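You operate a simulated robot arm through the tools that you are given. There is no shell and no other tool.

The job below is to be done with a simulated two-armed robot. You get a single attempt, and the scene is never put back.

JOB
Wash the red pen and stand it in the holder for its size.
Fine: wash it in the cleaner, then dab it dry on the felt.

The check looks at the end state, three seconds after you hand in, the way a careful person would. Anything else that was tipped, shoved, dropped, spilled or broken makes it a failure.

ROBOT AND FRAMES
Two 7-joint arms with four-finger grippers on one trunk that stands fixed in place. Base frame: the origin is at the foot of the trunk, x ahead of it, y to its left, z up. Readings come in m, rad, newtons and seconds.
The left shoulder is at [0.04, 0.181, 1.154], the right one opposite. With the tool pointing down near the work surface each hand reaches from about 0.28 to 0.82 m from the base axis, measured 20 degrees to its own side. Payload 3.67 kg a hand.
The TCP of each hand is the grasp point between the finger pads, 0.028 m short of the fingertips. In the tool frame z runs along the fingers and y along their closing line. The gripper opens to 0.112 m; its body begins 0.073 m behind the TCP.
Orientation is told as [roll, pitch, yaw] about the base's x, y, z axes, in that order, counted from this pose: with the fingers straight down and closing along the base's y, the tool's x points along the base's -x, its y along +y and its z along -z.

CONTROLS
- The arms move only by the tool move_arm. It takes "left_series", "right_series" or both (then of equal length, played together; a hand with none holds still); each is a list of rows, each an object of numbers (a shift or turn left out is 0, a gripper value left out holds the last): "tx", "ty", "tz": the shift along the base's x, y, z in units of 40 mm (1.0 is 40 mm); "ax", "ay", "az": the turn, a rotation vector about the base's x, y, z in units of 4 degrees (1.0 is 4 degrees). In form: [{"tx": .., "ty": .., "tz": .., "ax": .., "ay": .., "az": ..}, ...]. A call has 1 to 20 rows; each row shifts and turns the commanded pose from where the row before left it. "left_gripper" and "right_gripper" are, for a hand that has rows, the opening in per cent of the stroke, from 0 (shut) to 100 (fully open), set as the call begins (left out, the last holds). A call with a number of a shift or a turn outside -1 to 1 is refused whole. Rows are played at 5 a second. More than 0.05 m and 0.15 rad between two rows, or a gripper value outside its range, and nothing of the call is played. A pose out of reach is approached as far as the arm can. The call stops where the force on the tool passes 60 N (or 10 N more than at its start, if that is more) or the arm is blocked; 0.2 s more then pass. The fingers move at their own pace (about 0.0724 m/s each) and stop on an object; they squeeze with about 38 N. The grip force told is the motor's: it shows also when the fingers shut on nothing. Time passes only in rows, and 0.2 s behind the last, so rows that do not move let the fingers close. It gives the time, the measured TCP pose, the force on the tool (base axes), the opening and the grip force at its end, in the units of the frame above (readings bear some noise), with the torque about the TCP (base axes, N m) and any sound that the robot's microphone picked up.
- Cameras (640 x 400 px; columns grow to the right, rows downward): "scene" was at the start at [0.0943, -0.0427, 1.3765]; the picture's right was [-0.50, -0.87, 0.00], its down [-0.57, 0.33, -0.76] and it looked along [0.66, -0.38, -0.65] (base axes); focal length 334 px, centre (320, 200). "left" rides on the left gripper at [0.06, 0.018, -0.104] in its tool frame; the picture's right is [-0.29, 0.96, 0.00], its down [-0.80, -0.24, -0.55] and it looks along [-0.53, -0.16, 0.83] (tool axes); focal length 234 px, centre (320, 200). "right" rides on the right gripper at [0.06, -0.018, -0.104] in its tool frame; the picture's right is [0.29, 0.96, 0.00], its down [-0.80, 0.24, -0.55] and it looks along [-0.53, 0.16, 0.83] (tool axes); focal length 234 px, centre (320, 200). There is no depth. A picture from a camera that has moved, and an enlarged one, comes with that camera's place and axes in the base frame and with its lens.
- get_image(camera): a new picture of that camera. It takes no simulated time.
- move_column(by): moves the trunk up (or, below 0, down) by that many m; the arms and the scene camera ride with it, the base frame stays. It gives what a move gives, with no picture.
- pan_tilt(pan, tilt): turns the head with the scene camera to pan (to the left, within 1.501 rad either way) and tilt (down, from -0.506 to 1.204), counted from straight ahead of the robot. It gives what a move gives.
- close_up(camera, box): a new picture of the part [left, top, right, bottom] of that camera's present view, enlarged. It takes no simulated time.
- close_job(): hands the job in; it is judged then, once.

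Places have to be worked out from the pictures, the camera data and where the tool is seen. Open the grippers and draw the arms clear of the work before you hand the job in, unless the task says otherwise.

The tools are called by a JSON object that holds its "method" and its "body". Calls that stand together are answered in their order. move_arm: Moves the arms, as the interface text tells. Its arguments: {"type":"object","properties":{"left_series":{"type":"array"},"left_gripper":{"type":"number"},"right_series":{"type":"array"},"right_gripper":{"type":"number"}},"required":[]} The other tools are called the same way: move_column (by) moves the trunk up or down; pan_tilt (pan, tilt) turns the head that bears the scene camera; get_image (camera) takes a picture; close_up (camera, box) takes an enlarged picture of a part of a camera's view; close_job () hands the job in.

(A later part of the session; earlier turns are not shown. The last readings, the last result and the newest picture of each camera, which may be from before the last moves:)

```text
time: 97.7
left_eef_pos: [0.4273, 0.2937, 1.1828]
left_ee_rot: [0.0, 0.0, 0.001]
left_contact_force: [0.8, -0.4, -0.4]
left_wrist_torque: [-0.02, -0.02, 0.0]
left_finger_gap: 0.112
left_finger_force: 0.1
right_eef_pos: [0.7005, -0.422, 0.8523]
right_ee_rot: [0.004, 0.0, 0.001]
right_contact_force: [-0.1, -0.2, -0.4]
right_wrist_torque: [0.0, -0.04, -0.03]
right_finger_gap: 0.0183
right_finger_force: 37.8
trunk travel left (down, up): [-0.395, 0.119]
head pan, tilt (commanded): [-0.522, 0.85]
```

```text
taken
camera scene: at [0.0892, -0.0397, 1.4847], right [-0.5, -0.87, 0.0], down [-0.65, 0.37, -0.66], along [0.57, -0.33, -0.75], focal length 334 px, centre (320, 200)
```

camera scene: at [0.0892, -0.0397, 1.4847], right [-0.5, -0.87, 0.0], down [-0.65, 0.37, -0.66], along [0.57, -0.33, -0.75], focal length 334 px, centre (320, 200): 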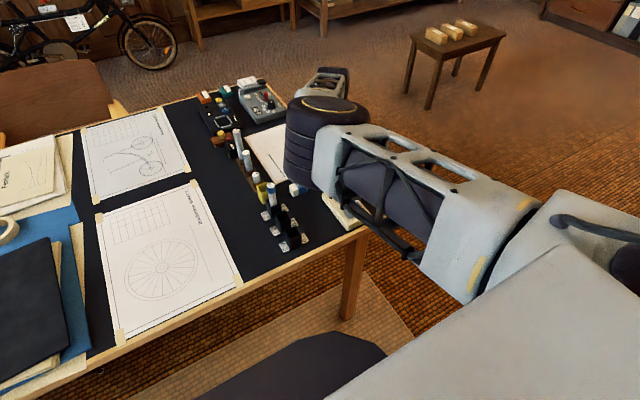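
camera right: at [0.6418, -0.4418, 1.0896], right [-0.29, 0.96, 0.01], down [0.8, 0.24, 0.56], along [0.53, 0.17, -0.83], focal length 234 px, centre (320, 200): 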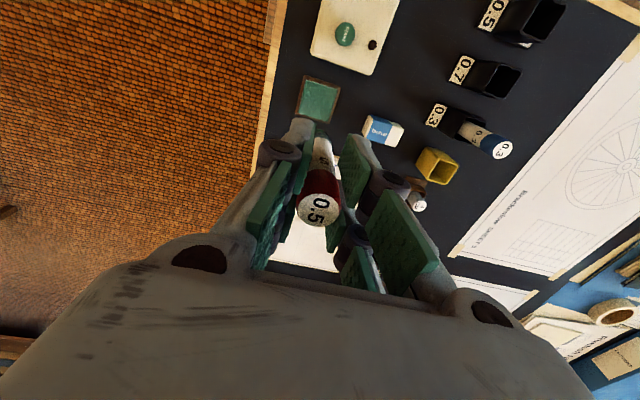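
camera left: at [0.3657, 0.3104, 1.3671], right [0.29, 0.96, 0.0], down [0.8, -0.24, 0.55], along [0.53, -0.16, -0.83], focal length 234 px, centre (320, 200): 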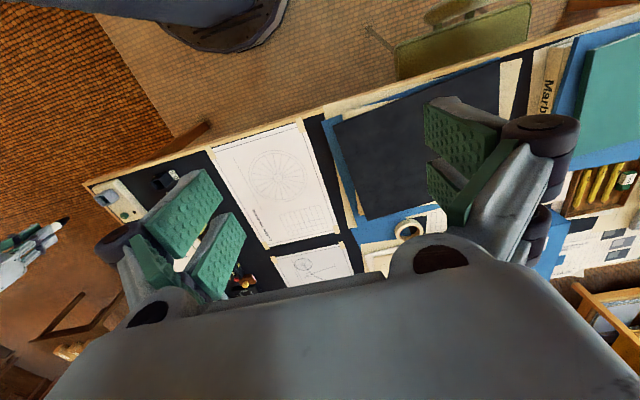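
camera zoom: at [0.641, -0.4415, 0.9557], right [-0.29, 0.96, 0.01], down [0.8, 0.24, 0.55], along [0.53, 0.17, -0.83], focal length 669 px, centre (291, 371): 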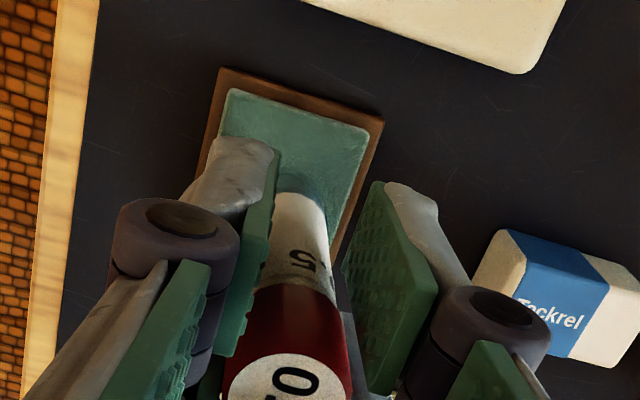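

Tip is above the felt pad. I lower in small steps to contact.

{"method": "move_arm", "body": {"right_series": [{"tz": -0.15}, {"tz": -0.1}, {}]}}

```text
time: 98.5
left_eef_pos: [0.4253, 0.2941, 1.1831]
left_ee_rot: [0.0, -0.003, 0.001]
left_contact_force: [0.5, -0.3, 0.2]
left_wrist_torque: [0.01, -0.03, 0.0]
left_finger_gap: 0.1121
left_finger_force: 0.2
right_eef_pos: [0.7016, -0.4232, 0.846]
right_ee_rot: [0.002, -0.006, 0.002]
right_contact_force: [2.0, -0.6, 19.1]
right_wrist_torque: [-0.09, -0.23, -0.02]
right_finger_gap: 0.0187
right_finger_force: 38.6
trunk travel left (down, up): [-0.395, 0.119]
head pan, tilt (commanded): [-0.522, 0.85]
```

Contact at z≈0.846 with 19 N. I ease to a light press, hold, then lift and dab a second and third time.

{"method": "move_arm", "body": {"right_series": [{"tz": 0.04}, {}, {}, {}, {}, {"tz": 0.25}, {}]}}

{"method": "close_up", "body": {"camera": "right", "box": [280, 90, 380, 190]}}

```text
time: 100.1
left_eef_pos: [0.4274, 0.2935, 1.1824]
left_ee_rot: [0.001, -0.002, -0.001]
left_contact_force: [-1.0, 0.3, 0.2]
left_wrist_torque: [-0.02, -0.02, -0.03]
left_finger_gap: 0.1119
left_finger_force: 0.1
right_eef_pos: [0.7, -0.4231, 0.8539]
right_ee_rot: [0.005, 0.002, 0.003]
right_contact_force: [-0.7, 0.1, -0.5]
right_wrist_torque: [-0.01, 0.03, -0.01]
right_finger_gap: 0.0185
right_finger_force: 38.4
trunk travel left (down, up): [-0.395, 0.119]
head pan, tilt (commanded): [-0.522, 0.85]
```

```text
4.00 times, centred on (330, 140) of right
camera zoom: at [0.6406, -0.441, 0.957], right [-0.29, 0.96, 0.01], down [0.8, 0.24, 0.55], along [0.53, 0.17, -0.83], focal length 937 px, centre (280, 440)
```

zoom: 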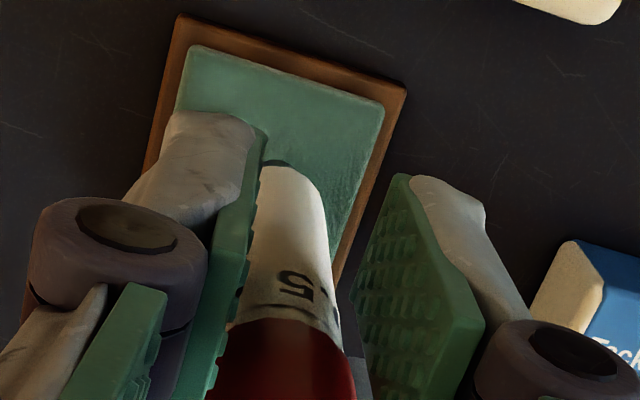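

The wet band seems gone from the tip. For certainty I dab twice more lightly, then lift to inspect.

{"method": "move_arm", "body": {"right_series": [{"tz": -0.2}, {"tz": -0.03}, {}, {}, {}, {"tz": 0.25}, {}, {"tz": -0.2, "tx": 0.03}, {"tz": -0.05}, {}, {}, {}, {"tz": 0.6}, {"tz": 0.9}, {"tz": 0.9}, {"tz": 0.6}, {}]}}

{"method": "get_image", "body": {"camera": "right"}}

{"method": "close_up", "body": {"camera": "right", "box": [270, 70, 390, 230]}}

{"method": "get_image", "body": {"camera": "scene"}}

```text
time: 103.7
left_eef_pos: [0.428, 0.2925, 1.1833]
left_ee_rot: [-0.002, 0.001, -0.001]
left_contact_force: [-0.2, -0.7, 0.2]
left_wrist_torque: [0.01, -0.02, 0.0]
left_finger_gap: 0.112
left_finger_force: 0.0
right_eef_pos: [0.7028, -0.4243, 0.966]
right_ee_rot: [0.005, 0.001, 0.004]
right_contact_force: [0.8, 0.0, -0.2]
right_wrist_torque: [-0.01, -0.01, 0.01]
right_finger_gap: 0.0184
right_finger_force: 38.0
trunk travel left (down, up): [-0.395, 0.119]
head pan, tilt (commanded): [-0.522, 0.85]
```

```text
taken
camera right: at [0.6427, -0.4421, 1.0692], right [-0.29, 0.96, 0.0], down [0.8, 0.24, 0.55], along [0.53, 0.17, -0.83], focal length 234 px, centre (320, 200)
```

right: 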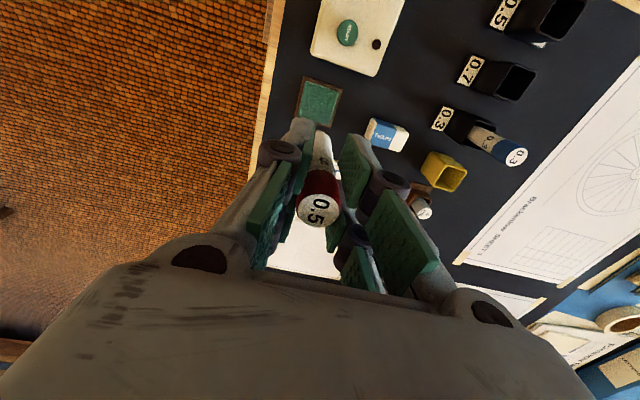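

```text
2.50 times, centred on (330, 150) of right
camera zoom: at [0.6427, -0.4421, 1.0692], right [-0.29, 0.96, 0.0], down [0.8, 0.24, 0.55], along [0.53, 0.17, -0.83], focal length 585 px, centre (295, 325)
```

zoom: 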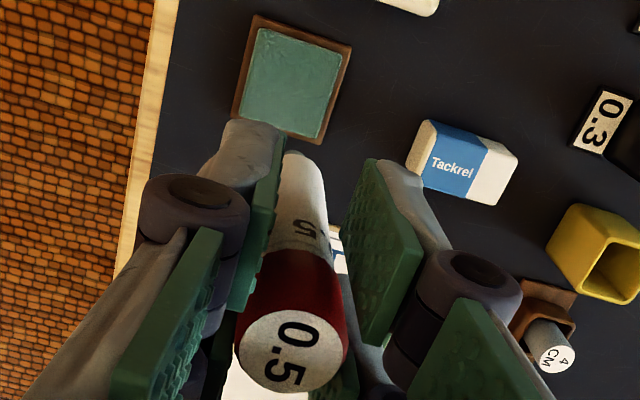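

```text
taken
camera scene: at [0.0891, -0.0396, 1.4846], right [-0.5, -0.87, 0.0], down [-0.65, 0.37, -0.66], along [0.57, -0.33, -0.75], focal length 334 px, centre (320, 200)
```

scene: 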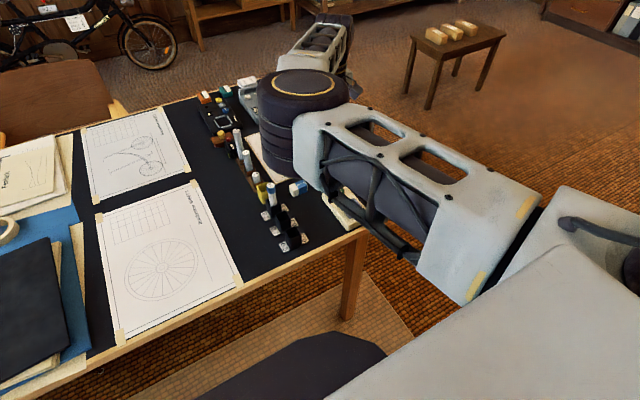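

The tip is now clean and dry. I raise the pen and repeat the arm loop (out right, down beside the body, forward) to regain the elbow-up posture for reaching the 0.5 holder.

{"method": "move_arm", "body": {"right_series": [{"tx": -0.861, "ty": -0.631, "tz": 0.131}, {"tx": -0.861, "ty": -0.631, "tz": 0.131}, {"tx": -0.861, "ty": -0.631, "tz": 0.131}, {"tx": -0.861, "ty": -0.631, "tz": 0.131}, {"tx": -0.861, "ty": -0.631, "tz": 0.131}, {"tx": -0.861, "ty": -0.631, "tz": 0.131}, {"tx": -0.861, "ty": -0.631, "tz": 0.131}, {"tx": -0.861, "ty": -0.631, "tz": 0.131}, {"tx": -0.861, "ty": -0.631, "tz": 0.131}, {"tx": -0.861, "ty": -0.631, "tz": 0.131}, {"tx": -0.861, "ty": -0.631, "tz": 0.131}, {"tx": -0.861, "ty": -0.631, "tz": 0.131}, {"tx": -0.861, "ty": -0.631, "tz": 0.131}, {"tx": -0.861, "ty": -0.631, "tz": 0.131}, {"tx": -0.861, "ty": -0.631, "tz": 0.131}, {"tx": -0.861, "ty": -0.631, "tz": 0.131}, {}]}}

{"method": "get_image", "body": {"camera": "scene"}}

{"method": "close_up", "body": {"camera": "scene", "box": [240, 160, 400, 260]}}

```text
time: 107.3
left_eef_pos: [0.429, 0.2933, 1.1824]
left_ee_rot: [-0.001, -0.001, -0.002]
left_contact_force: [0.6, -0.1, -0.5]
left_wrist_torque: [-0.01, 0.03, 0.01]
left_finger_gap: 0.1122
left_finger_force: 0.1
right_eef_pos: [0.1502, -0.8261, 1.0486]
right_ee_rot: [0.002, -0.001, 0.001]
right_contact_force: [1.0, 0.1, 0.4]
right_wrist_torque: [-0.05, 0.0, 0.0]
right_finger_gap: 0.0182
right_finger_force: 37.8
trunk travel left (down, up): [-0.395, 0.119]
head pan, tilt (commanded): [-0.522, 0.85]
```

```text
taken
camera scene: at [0.0898, -0.0388, 1.4846], right [-0.5, -0.87, 0.0], down [-0.65, 0.37, -0.66], along [0.57, -0.33, -0.75], focal length 334 px, centre (320, 200)
```

scene: 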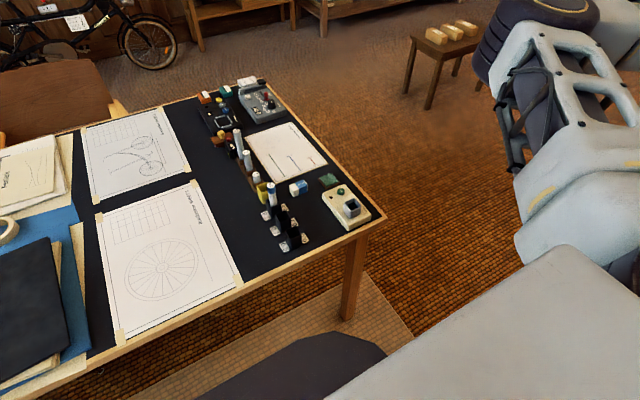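

```text
4.00 times, centred on (320, 210) of scene
camera zoom: at [0.0898, -0.0388, 1.4846], right [-0.5, -0.87, 0.0], down [-0.65, 0.37, -0.66], along [0.57, -0.33, -0.75], focal length 1337 px, centre (320, 160)
```

zoom: 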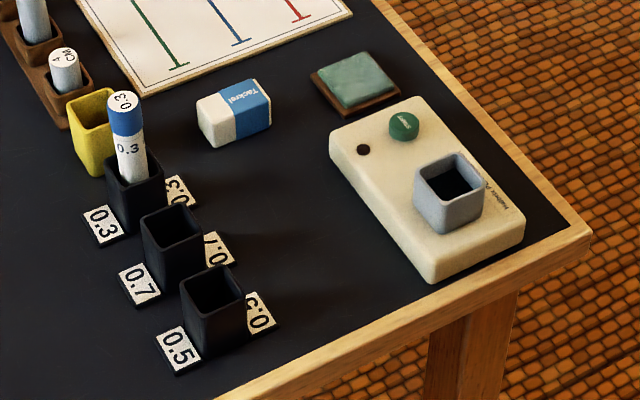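

Everything on the table is in place. Next leg: down beside the body.

{"method": "move_arm", "body": {"right_series": [{"tx": -0.05, "ty": 0.4, "tz": -0.95}, {"tx": -0.05, "ty": 0.4, "tz": -0.95}, {"tx": -0.05, "ty": 0.4, "tz": -0.95}, {"tx": -0.05, "ty": 0.5, "tz": -0.95}, {"tx": -0.05, "ty": 0.5, "tz": -0.95}, {"tx": -0.05, "ty": 0.6, "tz": -0.95}, {"tx": -0.05, "ty": 0.6, "tz": -0.95}, {"tx": -0.05, "ty": 0.6, "tz": -0.95}, {"tz": -0.9}, {}]}}

{"method": "move_arm", "body": {"right_series": [{"tx": 0.582, "ty": 0.414, "tz": 0.64}, {"tx": 0.582, "ty": 0.414, "tz": 0.64}, {"tx": 0.582, "ty": 0.414, "tz": 0.64}, {"tx": 0.582, "ty": 0.414, "tz": 0.64}, {"tx": 0.582, "ty": 0.414, "tz": 0.64}, {"tx": 0.582, "ty": 0.414, "tz": 0.64}, {"tx": 0.582, "ty": 0.414, "tz": 0.64}, {"tx": 0.5, "ty": 0.468, "tz": 0.5}, {"tx": 0.5, "ty": 0.468, "tz": 0.5}, {"tx": 0.5, "ty": 0.468, "tz": 0.4}, {"tx": 0.5, "ty": 0.468, "tz": 0.3}, {}, {}]}}

{"method": "get_image", "body": {"camera": "scene"}}

{"method": "get_image", "body": {"camera": "right"}}

```text
time: 109.5
left_eef_pos: [0.4268, 0.2934, 1.1839]
left_ee_rot: [-0.001, -0.002, 0.002]
left_contact_force: [0.0, 0.3, -0.6]
left_wrist_torque: [0.0, -0.01, 0.04]
left_finger_gap: 0.1121
left_finger_force: 0.1
right_eef_pos: [0.1365, -0.6658, 0.7082]
right_ee_rot: [0.003, 0.0, 0.001]
right_contact_force: [-0.1, 0.7, 0.0]
right_wrist_torque: [0.0, -0.02, 0.03]
right_finger_gap: 0.0181
right_finger_force: 38.3
trunk travel left (down, up): [-0.395, 0.119]
head pan, tilt (commanded): [-0.522, 0.85]
```

```text
time: 112.3
left_eef_pos: [0.4273, 0.2934, 1.1828]
left_ee_rot: [0.001, -0.001, 0.0]
left_contact_force: [-0.1, 0.1, 0.0]
left_wrist_torque: [0.01, 0.01, 0.02]
left_finger_gap: 0.1118
left_finger_force: 0.0
right_eef_pos: [0.3783, -0.476, 0.9564]
right_ee_rot: [0.004, 0.001, 0.001]
right_contact_force: [0.2, 0.4, 0.3]
right_wrist_torque: [-0.01, 0.02, 0.03]
right_finger_gap: 0.0186
right_finger_force: 38.4
trunk travel left (down, up): [-0.395, 0.119]
head pan, tilt (commanded): [-0.522, 0.85]
```

```text
taken
camera scene: at [0.0891, -0.0391, 1.4847], right [-0.5, -0.87, 0.0], down [-0.65, 0.37, -0.66], along [0.57, -0.33, -0.75], focal length 334 px, centre (320, 200)
```

scene: 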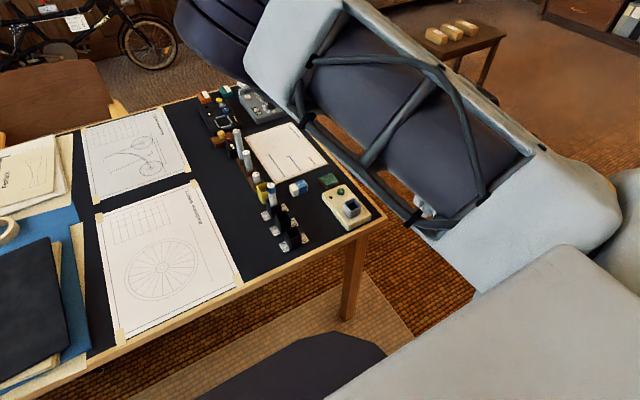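

```text
taken
camera right: at [0.3191, -0.4931, 1.059], right [-0.29, 0.96, 0.0], down [0.8, 0.24, 0.55], along [0.53, 0.16, -0.83], focal length 234 px, centre (320, 200)
```

right: 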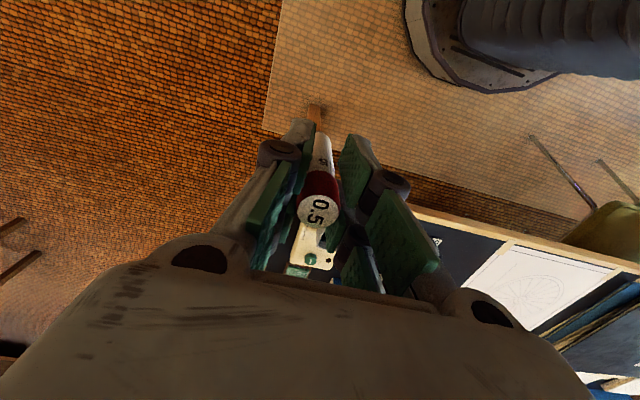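

Elbow is up. I now carry the pen to above the 0.5 holder at (0.555,-0.228), staying high.

{"method": "move_arm", "body": {"right_series": [{"tx": 0.553, "ty": 0.775, "tz": 0.03}, {"tx": 0.553, "ty": 0.775, "tz": 0.03}, {"tx": 0.553, "ty": 0.775, "tz": 0.03}, {"tx": 0.553, "ty": 0.775, "tz": 0.03}, {"tx": 0.553, "ty": 0.775, "tz": 0.03}, {"tx": 0.553, "ty": 0.775, "tz": 0.03}, {"tx": 0.553, "ty": 0.775, "tz": 0.03}, {"tx": 0.553, "ty": 0.775, "tz": 0.03}, {}, {}, {}]}}

{"method": "get_image", "body": {"camera": "right"}}

{"method": "get_image", "body": {"camera": "scene"}}

{"method": "close_up", "body": {"camera": "right", "box": [250, 60, 410, 220]}}

```text
time: 114.7
left_eef_pos: [0.4288, 0.2932, 1.1829]
left_ee_rot: [0.0, 0.0, 0.001]
left_contact_force: [-0.2, 0.5, 0.4]
left_wrist_torque: [0.0, 0.01, 0.04]
left_finger_gap: 0.1121
left_finger_force: 0.1
right_eef_pos: [0.5927, -0.3304, 0.9558]
right_ee_rot: [0.01, 0.003, -0.003]
right_contact_force: [-0.2, 0.8, 0.2]
right_wrist_torque: [-0.03, -0.02, 0.01]
right_finger_gap: 0.0186
right_finger_force: 38.2
right hand out of reach, approached as far as the arm can: row 4, 5, 6, 7, 8
trunk travel left (down, up): [-0.395, 0.119]
head pan, tilt (commanded): [-0.522, 0.85]
```

```text
taken
camera right: at [0.5336, -0.3488, 1.06], right [-0.28, 0.96, 0.01], down [0.8, 0.23, 0.55], along [0.53, 0.16, -0.83], focal length 234 px, centre (320, 200)
```

right: 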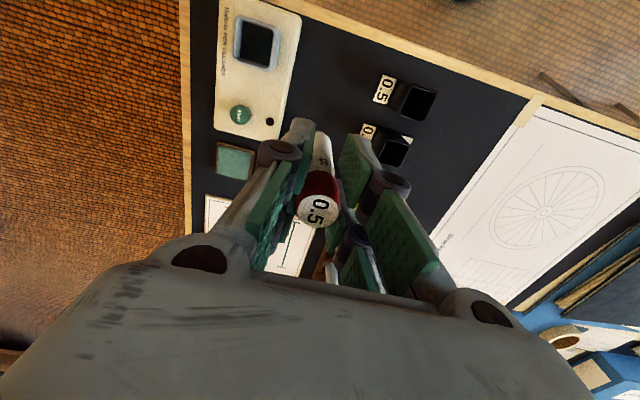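

```text
taken
camera scene: at [0.0892, -0.0392, 1.4847], right [-0.5, -0.87, 0.0], down [-0.65, 0.37, -0.66], along [0.57, -0.33, -0.75], focal length 334 px, centre (320, 200)
```

scene: 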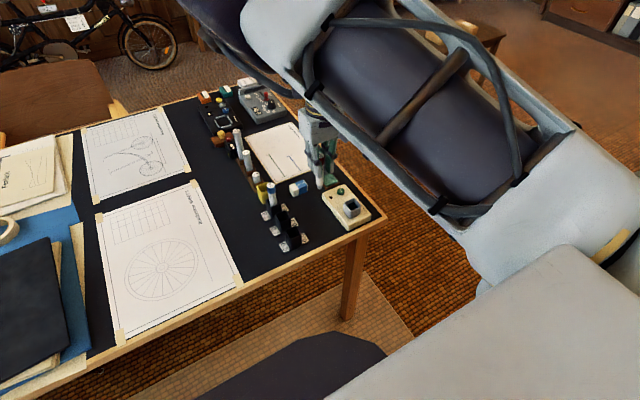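

```text
2.50 times, centred on (330, 140) of right
camera zoom: at [0.5336, -0.3488, 1.06], right [-0.28, 0.96, 0.01], down [0.8, 0.23, 0.55], along [0.53, 0.16, -0.83], focal length 585 px, centre (295, 350)
```

zoom: 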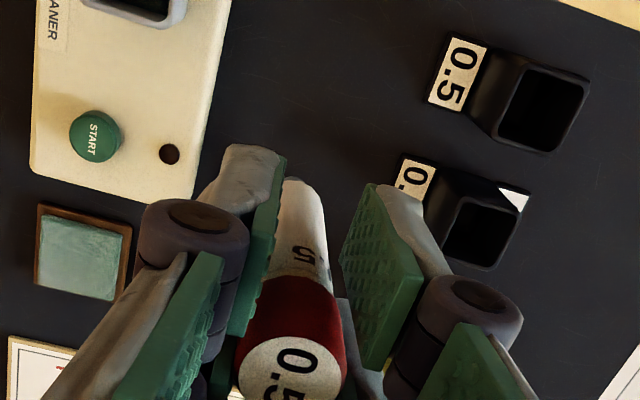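

In this posture the arm hits another limit before y=-0.33. A second loop should carry the elbow from up to outward (the posture the left arm started with, which reaches inward well). I go out to the right again.

{"method": "move_arm", "body": {"right_series": [{"tx": -0.688, "ty": -0.778, "tz": 0.147}, {"tx": -0.688, "ty": -0.778, "tz": 0.147}, {"tx": -0.688, "ty": -0.778, "tz": 0.147}, {"tx": -0.688, "ty": -0.778, "tz": 0.147}, {"tx": -0.688, "ty": -0.778, "tz": 0.147}, {"tx": -0.688, "ty": -0.778, "tz": 0.147}, {"tx": -0.688, "ty": -0.778, "tz": 0.147}, {"tx": -0.688, "ty": -0.778, "tz": 0.147}, {"tx": -0.688, "ty": -0.778, "tz": 0.147}, {"tx": -0.688, "ty": -0.778, "tz": 0.147}, {"tx": -0.688, "ty": -0.778, "tz": 0.147}, {"tx": -0.688, "ty": -0.778, "tz": 0.147}, {"tx": -0.688, "ty": -0.778, "tz": 0.147}, {"tx": -0.688, "ty": -0.778, "tz": 0.147}, {"tx": -0.688, "ty": -0.778, "tz": 0.147}, {"tx": -0.688, "ty": -0.778, "tz": 0.147}, {}, {}]}}

{"method": "pan_tilt", "body": {"pan": -1.0, "tilt": 0.7}}

{"method": "get_image", "body": {"camera": "scene"}}

```text
time: 118.5
left_eef_pos: [0.4263, 0.293, 1.1826]
left_ee_rot: [0.001, -0.001, -0.001]
left_contact_force: [0.3, 0.3, -0.2]
left_wrist_torque: [0.0, -0.01, -0.01]
left_finger_gap: 0.112
left_finger_force: 0.1
right_eef_pos: [0.1542, -0.8261, 1.0514]
right_ee_rot: [0.006, 0.001, 0.001]
right_contact_force: [-0.9, -0.3, -0.1]
right_wrist_torque: [-0.02, 0.03, 0.03]
right_finger_gap: 0.0186
right_finger_force: 37.8
trunk travel left (down, up): [-0.395, 0.119]
head pan, tilt (commanded): [-0.522, 0.85]
```

```text
time: 119.4
left_eef_pos: [0.4277, 0.2944, 1.184]
left_ee_rot: [0.001, -0.003, -0.001]
left_contact_force: [-0.2, 0.6, -0.2]
left_wrist_torque: [0.03, 0.02, -0.02]
left_finger_gap: 0.1122
left_finger_force: 0.0
right_eef_pos: [0.1534, -0.8254, 1.0507]
right_ee_rot: [0.005, 0.0, 0.002]
right_contact_force: [0.0, 0.4, -0.3]
right_wrist_torque: [-0.02, 0.02, -0.02]
right_finger_gap: 0.0186
right_finger_force: 37.4
trunk travel left (down, up): [-0.395, 0.119]
head pan, tilt (commanded): [-1.0, 0.7]
```

```text
taken
camera scene: at [0.0672, -0.0718, 1.4969], right [-0.84, -0.54, 0.0], down [-0.35, 0.54, -0.76], along [0.41, -0.64, -0.64], focal length 334 px, centre (320, 200)
```

scene: 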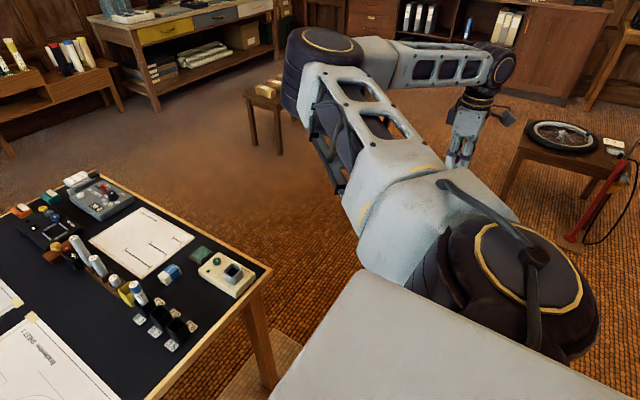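

The elbow came back to forward/level here. Before looping more, I look at the left arm (pan left) to see how its elbow-out posture is folded, since it started reaching inward.

{"method": "pan_tilt", "body": {"pan": 1.0, "tilt": 0.7}}

{"method": "get_image", "body": {"camera": "scene"}}

{"method": "pan_tilt", "body": {"pan": 0.5, "tilt": 0.5}}

{"method": "get_image", "body": {"camera": "scene"}}

```text
time: 121.4
left_eef_pos: [0.4279, 0.293, 1.183]
left_ee_rot: [0.0, -0.002, 0.0]
left_contact_force: [0.2, -0.1, -1.2]
left_wrist_torque: [0.0, 0.0, -0.01]
left_finger_gap: 0.112
left_finger_force: 0.0
right_eef_pos: [0.1528, -0.8255, 1.0511]
right_ee_rot: [0.006, 0.0, 0.002]
right_contact_force: [1.3, -0.1, 0.6]
right_wrist_torque: [-0.01, 0.01, 0.02]
right_finger_gap: 0.0183
right_finger_force: 38.2
trunk travel left (down, up): [-0.395, 0.119]
head pan, tilt (commanded): [1.0, 0.7]
```

```text
taken
camera scene: at [0.067, 0.0708, 1.497], right [0.84, -0.54, 0.0], down [-0.35, -0.54, -0.76], along [0.41, 0.64, -0.64], focal length 334 px, centre (320, 200)
```

scene: 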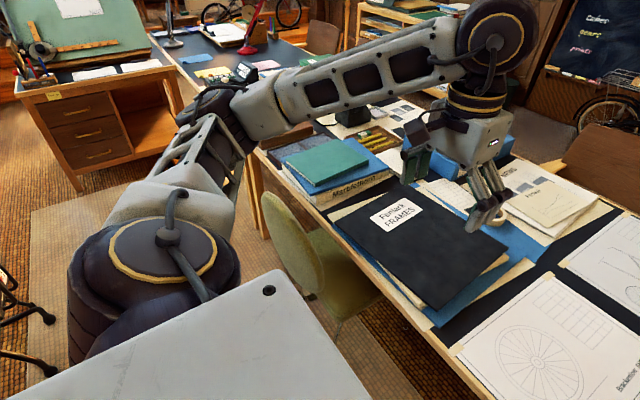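

```text
time: 122.3
left_eef_pos: [0.4271, 0.292, 1.1834]
left_ee_rot: [0.001, -0.002, 0.0]
left_contact_force: [0.5, -0.1, 0.6]
left_wrist_torque: [0.02, 0.01, 0.01]
left_finger_gap: 0.1122
left_finger_force: 0.1
right_eef_pos: [0.1543, -0.8261, 1.0502]
right_ee_rot: [0.005, -0.001, 0.001]
right_contact_force: [-0.1, 0.2, -0.4]
right_wrist_torque: [0.04, 0.04, 0.0]
right_finger_gap: 0.0187
right_finger_force: 37.6
trunk travel left (down, up): [-0.395, 0.119]
head pan, tilt (commanded): [0.499, 0.499]
```

```text
taken
camera scene: at [0.1008, 0.043, 1.5146], right [0.48, -0.88, 0.0], down [-0.42, -0.23, -0.88], along [0.77, 0.42, -0.48], focal length 334 px, centre (320, 200)
```

scene: 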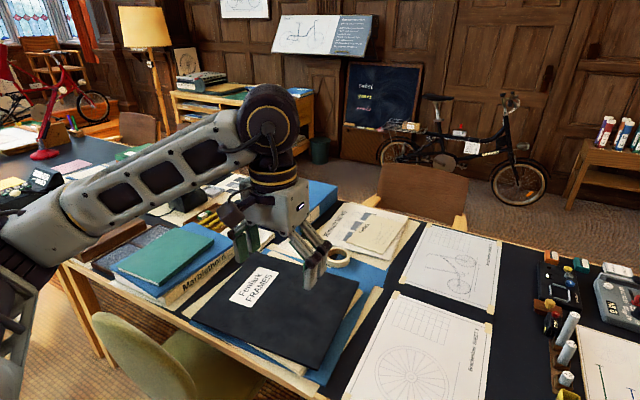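

The left arm's elbow-out posture has its forearm swung inward below/around the elbow. I can get the right arm there by hanging the forearm down beside the body, then swinging the hand inward under the elbow in the free space in front of the table. First go down again.

{"method": "move_arm", "body": {"right_series": [{"tx": -0.05, "ty": 0.4, "tz": -0.95}, {"tx": -0.05, "ty": 0.4, "tz": -0.95}, {"tx": -0.05, "ty": 0.4, "tz": -0.95}, {"tx": -0.05, "ty": 0.5, "tz": -0.95}, {"tx": -0.05, "ty": 0.5, "tz": -0.95}, {"tx": -0.05, "ty": 0.6, "tz": -0.95}, {"tx": -0.05, "ty": 0.6, "tz": -0.95}, {"tx": -0.05, "ty": 0.6, "tz": -0.95}, {"tz": -0.9}, {}]}}

{"method": "pan_tilt", "body": {"pan": -0.7, "tilt": 0.9}}

{"method": "get_image", "body": {"camera": "scene"}}

{"method": "get_image", "body": {"camera": "right"}}

```text
time: 124.5
left_eef_pos: [0.4273, 0.2941, 1.1827]
left_ee_rot: [0.002, -0.002, 0.001]
left_contact_force: [0.2, 0.0, 0.0]
left_wrist_torque: [-0.02, -0.01, -0.01]
left_finger_gap: 0.1119
left_finger_force: 0.1
right_eef_pos: [0.1385, -0.6651, 0.7115]
right_ee_rot: [0.006, 0.002, 0.001]
right_contact_force: [-0.2, 0.2, -0.5]
right_wrist_torque: [-0.01, 0.0, 0.02]
right_finger_gap: 0.0184
right_finger_force: 38.1
trunk travel left (down, up): [-0.395, 0.119]
head pan, tilt (commanded): [0.499, 0.499]
```

```text
time: 125.9
left_eef_pos: [0.4276, 0.2924, 1.1826]
left_ee_rot: [-0.002, -0.002, 0.0]
left_contact_force: [-0.2, -0.1, -0.5]
left_wrist_torque: [0.0, -0.01, -0.03]
left_finger_gap: 0.112
left_finger_force: 0.1
right_eef_pos: [0.1384, -0.6659, 0.7136]
right_ee_rot: [0.006, 0.0, 0.003]
right_contact_force: [0.4, 0.0, -0.4]
right_wrist_torque: [-0.03, 0.03, -0.01]
right_finger_gap: 0.0185
right_finger_force: 38.2
trunk travel left (down, up): [-0.395, 0.119]
head pan, tilt (commanded): [-0.7, 0.901]
```

```text
taken
camera scene: at [0.0788, -0.0493, 1.4808], right [-0.64, -0.77, 0.0], down [-0.6, 0.5, -0.62], along [0.48, -0.4, -0.78], focal length 334 px, centre (320, 200)
```

scene: 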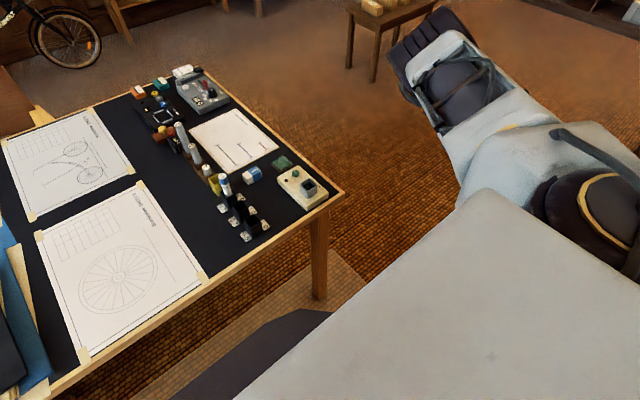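

```text
taken
camera right: at [0.078, -0.684, 0.8159], right [-0.29, 0.96, 0.0], down [0.8, 0.24, 0.56], along [0.53, 0.17, -0.83], focal length 234 px, centre (320, 200)
```

right: 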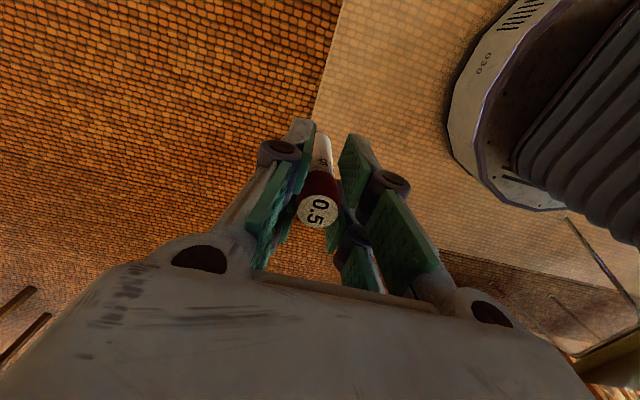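

I swing the hand forward and inward at low height in front of the table: first to (0.30,-0.48,0.72).

{"method": "move_arm", "body": {"right_series": [{"tx": 0.66, "ty": 0.75}, {"tx": 0.66, "ty": 0.75}, {"tx": 0.66, "ty": 0.75}, {"tx": 0.66, "ty": 0.75}, {"tx": 0.66, "ty": 0.75}, {"tx": 0.66, "ty": 0.75}, {}, {}]}}

{"method": "get_image", "body": {"camera": "scene"}}

{"method": "get_image", "body": {"camera": "right"}}

```text
time: 127.7
left_eef_pos: [0.427, 0.2929, 1.1834]
left_ee_rot: [-0.001, -0.002, 0.0]
left_contact_force: [0.2, -0.4, 0.3]
left_wrist_torque: [-0.04, -0.02, -0.02]
left_finger_gap: 0.1122
left_finger_force: 0.1
right_eef_pos: [0.2953, -0.485, 0.712]
right_ee_rot: [0.006, 0.0, 0.003]
right_contact_force: [-0.6, 0.4, -0.1]
right_wrist_torque: [-0.01, 0.01, 0.03]
right_finger_gap: 0.0186
right_finger_force: 37.8
trunk travel left (down, up): [-0.395, 0.119]
head pan, tilt (commanded): [-0.7, 0.901]
```

```text
taken
camera scene: at [0.0789, -0.049, 1.4808], right [-0.64, -0.76, 0.0], down [-0.6, 0.5, -0.62], along [0.47, -0.4, -0.78], focal length 334 px, centre (320, 200)
```

scene: 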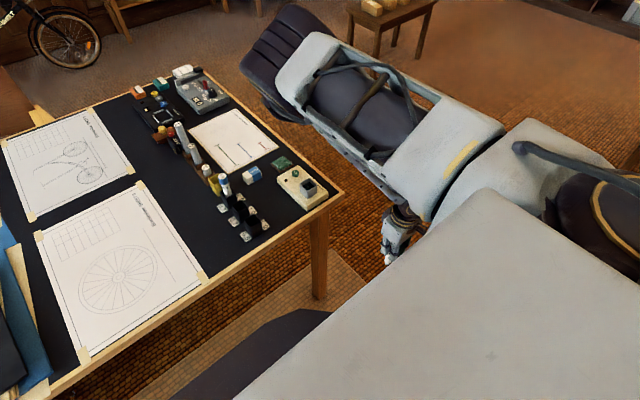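

```text
taken
camera right: at [0.2357, -0.5031, 0.8155], right [-0.29, 0.96, 0.0], down [0.8, 0.24, 0.55], along [0.53, 0.16, -0.83], focal length 234 px, centre (320, 200)
```

right: 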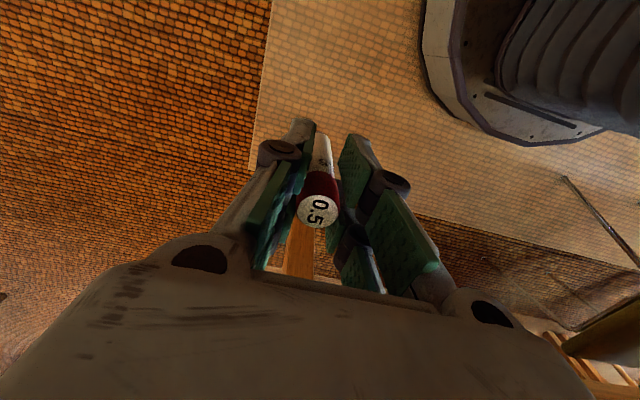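

The forearm hangs under the upper arm as planned. I keep the height and move inward to y≈-0.28, in front of the table edge.

{"method": "move_arm", "body": {"right_series": [{"tx": 0.08, "ty": 0.85}, {"tx": 0.08, "ty": 0.85}, {"tx": 0.08, "ty": 0.85}, {"tx": 0.08, "ty": 0.85}, {"tx": 0.08, "ty": 0.85}, {"tx": 0.08, "ty": 0.85}, {}, {}]}}

{"method": "get_image", "body": {"camera": "scene"}}

{"method": "get_image", "body": {"camera": "right"}}

```text
time: 129.5
left_eef_pos: [0.4276, 0.2916, 1.1827]
left_ee_rot: [0.0, -0.002, 0.001]
left_contact_force: [0.6, 0.3, -0.6]
left_wrist_torque: [0.02, -0.04, 0.01]
left_finger_gap: 0.1121
left_finger_force: 0.1
right_eef_pos: [0.3235, -0.3732, 0.6991]
right_ee_rot: [0.007, -0.001, 0.003]
right_contact_force: [-0.4, -0.5, -0.5]
right_wrist_torque: [0.02, 0.0, 0.01]
right_finger_gap: 0.0184
right_finger_force: 38.0
right hand out of reach, approached as far as the arm can: row 4, 5, 6
trunk travel left (down, up): [-0.395, 0.119]
head pan, tilt (commanded): [-0.7, 0.901]
```

```text
taken
camera scene: at [0.0788, -0.0489, 1.4808], right [-0.64, -0.76, 0.0], down [-0.6, 0.5, -0.62], along [0.47, -0.4, -0.78], focal length 334 px, centre (320, 200)
```

scene: 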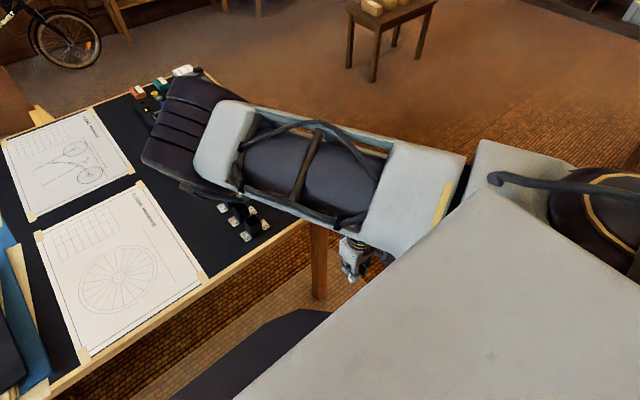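

```text
taken
camera right: at [0.2639, -0.3922, 0.8026], right [-0.29, 0.96, 0.01], down [0.8, 0.24, 0.56], along [0.53, 0.17, -0.83], focal length 234 px, centre (320, 200)
```

right: 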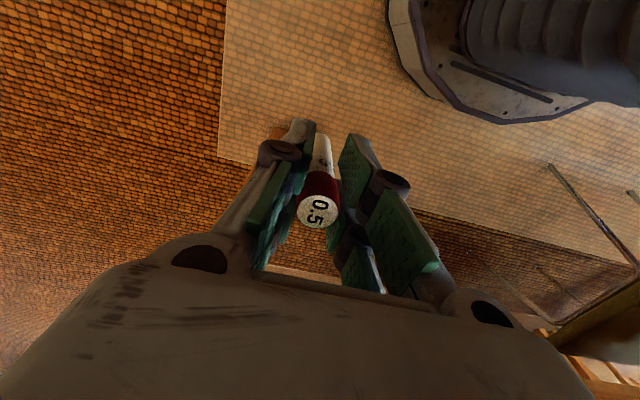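

The arm refuses to go further inward this way. I check the left elbow closely (ring direction) to learn whether the elbow joint itself bends both ways.

{"method": "pan_tilt", "body": {"pan": 1.2, "tilt": 0.5}}

{"method": "get_image", "body": {"camera": "scene"}}

{"method": "close_up", "body": {"camera": "scene", "box": [180, 0, 420, 200]}}

```text
time: 131.4
left_eef_pos: [0.4281, 0.2936, 1.1846]
left_ee_rot: [0.0, -0.002, 0.002]
left_contact_force: [-0.2, 0.6, -0.2]
left_wrist_torque: [-0.05, 0.01, -0.02]
left_finger_gap: 0.1117
left_finger_force: 0.0
right_eef_pos: [0.3234, -0.3732, 0.6992]
right_ee_rot: [0.005, 0.0, 0.002]
right_contact_force: [0.6, 0.1, -0.4]
right_wrist_torque: [0.04, -0.01, 0.02]
right_finger_gap: 0.0185
right_finger_force: 37.6
trunk travel left (down, up): [-0.395, 0.119]
head pan, tilt (commanded): [1.201, 0.499]
```

```text
taken
camera scene: at [0.0541, 0.0844, 1.5147], right [0.93, -0.36, 0.0], down [-0.17, -0.45, -0.88], along [0.32, 0.82, -0.48], focal length 334 px, centre (320, 200)
```

scene: 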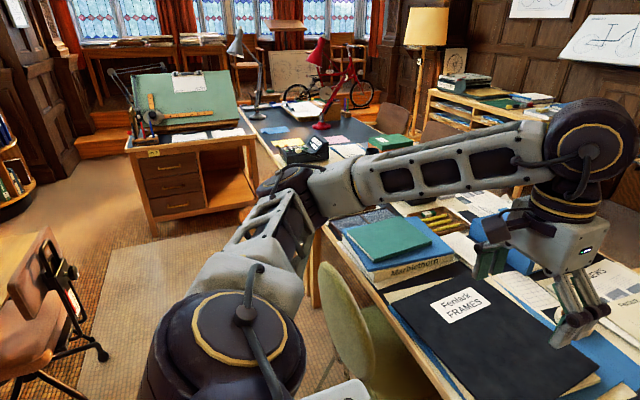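

```text
2.00 times, centred on (300, 100) of scene
camera zoom: at [0.0541, 0.0844, 1.5147], right [0.93, -0.36, 0.0], down [-0.17, -0.45, -0.88], along [0.32, 0.82, -0.48], focal length 668 px, centre (360, 400)
```

zoom: 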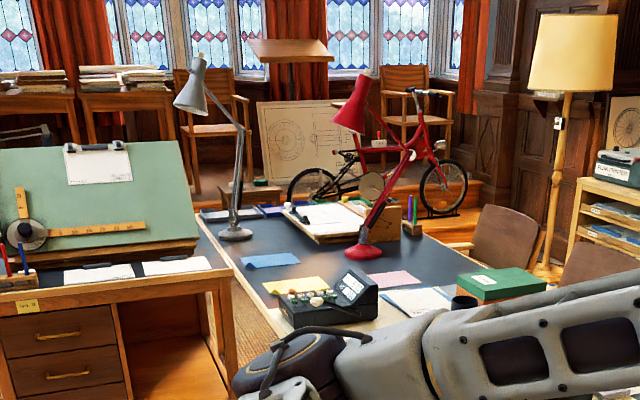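

Zoom on the left elbow itself.

{"method": "close_up", "body": {"camera": "scene", "box": [180, 150, 380, 300]}}

{"method": "pan_tilt", "body": {"pan": -0.7, "tilt": 0.6}}

{"method": "get_image", "body": {"camera": "scene"}}

```text
2.67 times, centred on (280, 225) of scene
camera zoom: at [0.0541, 0.0844, 1.5147], right [0.93, -0.36, 0.0], down [-0.17, -0.45, -0.88], along [0.32, 0.82, -0.48], focal length 891 px, centre (427, 133)
```

zoom: 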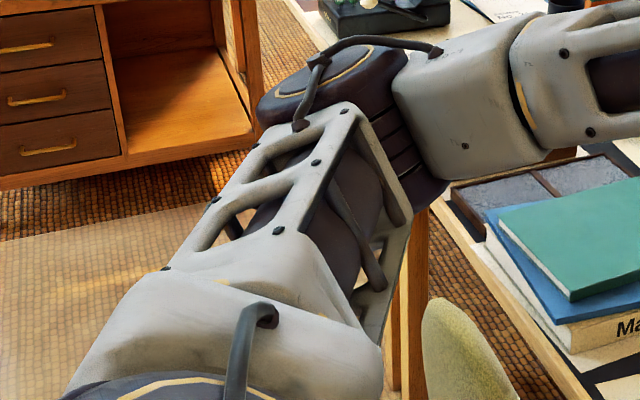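

```text
time: 133.2
left_eef_pos: [0.4281, 0.2936, 1.1829]
left_ee_rot: [0.002, -0.001, 0.001]
left_contact_force: [-0.1, -0.1, -0.7]
left_wrist_torque: [0.01, 0.02, -0.01]
left_finger_gap: 0.1121
left_finger_force: 0.0
right_eef_pos: [0.3227, -0.3747, 0.6985]
right_ee_rot: [0.007, -0.001, 0.002]
right_contact_force: [0.6, -0.9, 0.2]
right_wrist_torque: [0.0, -0.03, 0.01]
right_finger_gap: 0.0186
right_finger_force: 37.8
trunk travel left (down, up): [-0.395, 0.119]
head pan, tilt (commanded): [-0.7, 0.6]
```

```text
taken
camera scene: at [0.0887, -0.0573, 1.5056], right [-0.64, -0.77, 0.0], down [-0.43, 0.36, -0.82], along [0.63, -0.53, -0.57], focal length 334 px, centre (320, 200)
```

scene: 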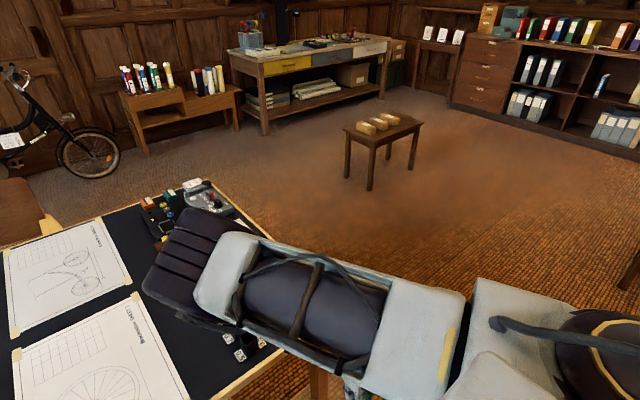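

The left elbow's cable side faces up while the right's faces down, so the right arm is rolled half a turn; wrist yaw may be what limits it. I test by turning the hand −32° here in free space and then trying to move inward.

{"method": "move_arm", "body": {"right_series": [{"az": -1}, {"az": -1}, {"az": -1}, {"az": -1}, {"az": -1}, {"az": -1}, {"az": -1}, {"az": -1}, {"ty": 0.8}, {"ty": 0.8}, {}]}}

```text
time: 135.6
left_eef_pos: [0.4278, 0.2925, 1.1835]
left_ee_rot: [0.0, -0.002, -0.001]
left_contact_force: [1.2, 0.5, -1.0]
left_wrist_torque: [-0.02, -0.02, -0.04]
left_finger_gap: 0.1119
left_finger_force: 0.0
right_eef_pos: [0.3308, -0.3712, 0.6899]
right_ee_rot: [0.005, 0.0, -0.558]
right_contact_force: [-0.5, -0.1, -0.8]
right_wrist_torque: [0.0, 0.0, 0.03]
right_finger_gap: 0.0185
right_finger_force: 38.7
right hand out of reach, approached as far as the arm can: row 9, 10
trunk travel left (down, up): [-0.395, 0.119]
head pan, tilt (commanded): [-0.7, 0.6]
```

Yaw turned freely but inward is still limited. I test the other sense: turn the hand +64° (to about +32°) and try again.

{"method": "move_arm", "body": {"right_series": [{"az": 1}, {"az": 1}, {"az": 1}, {"az": 1}, {"az": 1}, {"az": 1}, {"az": 1}, {"az": 1}, {"az": 1}, {"az": 1}, {"az": 1}, {"az": 1}, {"az": 1}, {"az": 1}, {"az": 1}, {"az": 1}, {"ty": 0.8}, {"ty": 0.8}, {}]}}

{"method": "get_image", "body": {"camera": "scene"}}

```text
time: 139.6
left_eef_pos: [0.4283, 0.2923, 1.1824]
left_ee_rot: [-0.001, -0.001, 0.0]
left_contact_force: [0.4, -0.6, 0.5]
left_wrist_torque: [0.0, 0.01, 0.02]
left_finger_gap: 0.1121
left_finger_force: 0.0
right_eef_pos: [0.3382, -0.3673, 0.6802]
right_ee_rot: [0.006, 0.0, 0.563]
right_contact_force: [-0.5, 0.3, 0.3]
right_wrist_torque: [0.0, -0.02, 0.0]
right_finger_gap: 0.0185
right_finger_force: 38.1
right hand out of reach, approached as far as the arm can: row 17, 18
trunk travel left (down, up): [-0.395, 0.119]
head pan, tilt (commanded): [-0.7, 0.6]
```

```text
taken
camera scene: at [0.0886, -0.0573, 1.5056], right [-0.64, -0.76, 0.0], down [-0.43, 0.36, -0.83], along [0.63, -0.53, -0.56], focal length 334 px, centre (320, 200)
```

scene: 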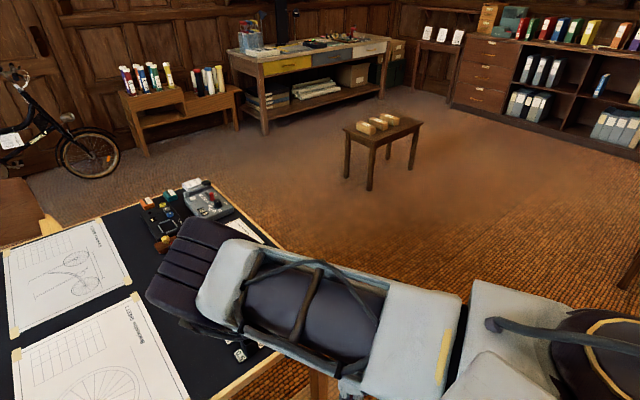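

Yaw is not the limit; the shoulder roll is limited in the "hanging" direction. The other direction (forearm passing over the top, as the mirrored left arm suggests) should work. I go back out to the right-side pose with the hand level again.

{"method": "move_arm", "body": {"right_series": [{"tx": -0.556, "ty": -0.83, "tz": 0.09, "az": -0.9}, {"tx": -0.556, "ty": -0.83, "tz": 0.09, "az": -0.9}, {"tx": -0.556, "ty": -0.83, "tz": 0.09, "az": -0.9}, {"tx": -0.556, "ty": -0.83, "tz": 0.09, "az": -0.9}, {"tx": -0.556, "ty": -0.83, "tz": 0.09, "az": -0.9}, {"tx": -0.556, "ty": -0.83, "tz": 0.09, "az": -0.9}, {"tx": -0.556, "ty": -0.83, "tz": 0.09, "az": -0.9}, {"tx": -0.556, "ty": -0.83, "tz": 0.09, "az": -0.9}, {"tx": -0.556, "ty": -0.83, "tz": 0.09, "az": -0.86}, {}]}}

{"method": "move_arm", "body": {"right_series": [{"tx": 0.035, "ty": -0.405, "tz": 0.8425}, {"tx": 0.035, "ty": -0.405, "tz": 0.8425}, {"tx": 0.035, "ty": -0.405, "tz": 0.8425}, {"tx": 0.035, "ty": -0.405, "tz": 0.8425}, {"tx": 0.035, "ty": -0.405, "tz": 0.8425}, {"tx": 0.035, "ty": -0.405, "tz": 0.8425}, {"tx": 0.035, "ty": -0.405, "tz": 0.8425}, {"tx": 0.035, "ty": -0.405, "tz": 0.8425}, {"tx": 0.035, "ty": -0.405, "tz": 0.8425}, {"tx": 0.035, "ty": -0.405, "tz": 0.8425}, {}, {}]}}

{"method": "get_image", "body": {"camera": "scene"}}

```text
time: 141.8
left_eef_pos: [0.4274, 0.2936, 1.183]
left_ee_rot: [0.0, 0.0, -0.001]
left_contact_force: [0.6, 1.6, -0.4]
left_wrist_torque: [0.03, 0.02, 0.02]
left_finger_gap: 0.1119
left_finger_force: 0.0
right_eef_pos: [0.1385, -0.6653, 0.7123]
right_ee_rot: [0.005, -0.001, -0.002]
right_contact_force: [1.5, -1.0, -0.4]
right_wrist_torque: [0.0, 0.01, -0.01]
right_finger_gap: 0.0186
right_finger_force: 38.3
trunk travel left (down, up): [-0.395, 0.119]
head pan, tilt (commanded): [-0.7, 0.6]
```

```text
time: 144.4
left_eef_pos: [0.4271, 0.2926, 1.1829]
left_ee_rot: [-0.001, -0.001, 0.0]
left_contact_force: [0.2, -0.4, 0.0]
left_wrist_torque: [-0.01, -0.01, -0.01]
left_finger_gap: 0.1121
left_finger_force: 0.0
right_eef_pos: [0.1501, -0.8277, 1.0511]
right_ee_rot: [0.005, 0.0, -0.003]
right_contact_force: [-0.6, 0.3, -0.4]
right_wrist_torque: [0.01, 0.03, 0.02]
right_finger_gap: 0.0184
right_finger_force: 38.8
trunk travel left (down, up): [-0.395, 0.119]
head pan, tilt (commanded): [-0.7, 0.6]
```

```text
taken
camera scene: at [0.0886, -0.0576, 1.5056], right [-0.64, -0.76, 0.0], down [-0.43, 0.36, -0.82], along [0.63, -0.53, -0.57], focal length 334 px, centre (320, 200)
```

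scene: 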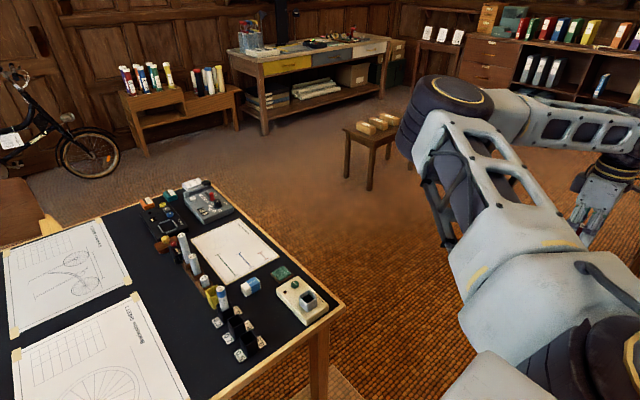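

From this side pose I raise the hand while rolling it outward 45°, so the forearm goes up around the upper arm.

{"method": "move_arm", "body": {"right_series": [{"tx": 0.1, "ty": -0.1, "tz": 0.654, "ax": -0.9375}, {"tx": 0.1, "ty": -0.1, "tz": 0.654, "ax": -0.9375}, {"tx": 0.1, "ty": -0.1, "tz": 0.654, "ax": -0.9375}, {"tx": 0.1, "ty": -0.1, "tz": 0.654, "ax": -0.9375}, {"tx": 0.1, "ty": -0.1, "tz": 0.654, "ax": -0.9375}, {"tx": 0.1, "ty": -0.1, "tz": 0.654, "ax": -0.9375}, {"tx": 0.1, "ty": -0.1, "tz": 0.654, "ax": -0.9375}, {"tx": 0.1, "ty": -0.1, "tz": 0.654, "ax": -0.9375}, {"tx": 0.1, "ty": -0.1, "tz": 0.654, "ax": -0.9375}, {"tx": 0.1, "ty": -0.1, "tz": 0.654, "ax": -0.9375}, {"tx": 0.1, "ty": -0.1, "tz": 0.654, "ax": -0.9375}, {"tx": 0.1, "ty": -0.1, "tz": 0.654, "ax": -0.9375}, {}, {}]}}

{"method": "pan_tilt", "body": {"pan": -1.0, "tilt": 0.2}}

{"method": "get_image", "body": {"camera": "scene"}}

```text
time: 147.4
left_eef_pos: [0.4278, 0.2933, 1.1827]
left_ee_rot: [0.0, -0.002, 0.001]
left_contact_force: [0.0, -0.5, 0.2]
left_wrist_torque: [0.0, -0.04, -0.03]
left_finger_gap: 0.1121
left_finger_force: 0.1
right_eef_pos: [0.2009, -0.8763, 1.3655]
right_ee_rot: [-0.781, -0.001, -0.002]
right_contact_force: [0.3, 0.1, -1.1]
right_wrist_torque: [0.01, -0.02, -0.02]
right_finger_gap: 0.0186
right_finger_force: 37.7
trunk travel left (down, up): [-0.395, 0.119]
head pan, tilt (commanded): [-0.7, 0.6]
```

```text
time: 148.3
left_eef_pos: [0.4276, 0.2926, 1.1837]
left_ee_rot: [-0.002, -0.002, 0.0]
left_contact_force: [0.4, 0.0, 0.2]
left_wrist_torque: [-0.03, -0.01, 0.0]
left_finger_gap: 0.112
left_finger_force: 0.0
right_eef_pos: [0.2002, -0.875, 1.3652]
right_ee_rot: [-0.78, -0.001, -0.002]
right_contact_force: [0.1, 0.2, 0.8]
right_wrist_torque: [-0.01, 0.03, -0.02]
right_finger_gap: 0.0185
right_finger_force: 38.4
trunk travel left (down, up): [-0.395, 0.119]
head pan, tilt (commanded): [-1.0, 0.201]
```

```text
taken
camera scene: at [0.0715, -0.0789, 1.5423], right [-0.84, -0.54, 0.0], down [-0.11, 0.17, -0.98], along [0.53, -0.82, -0.2], focal length 334 px, centre (320, 200)
```

scene: 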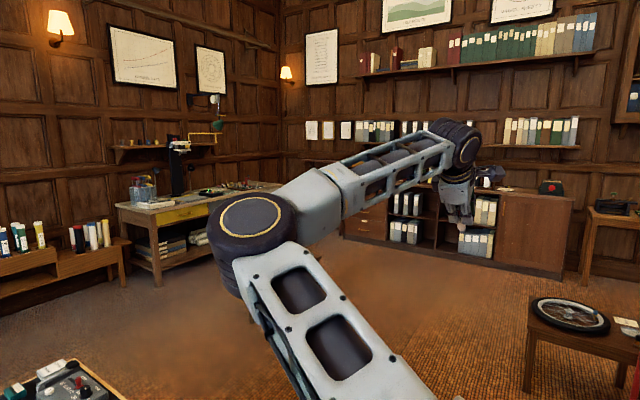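

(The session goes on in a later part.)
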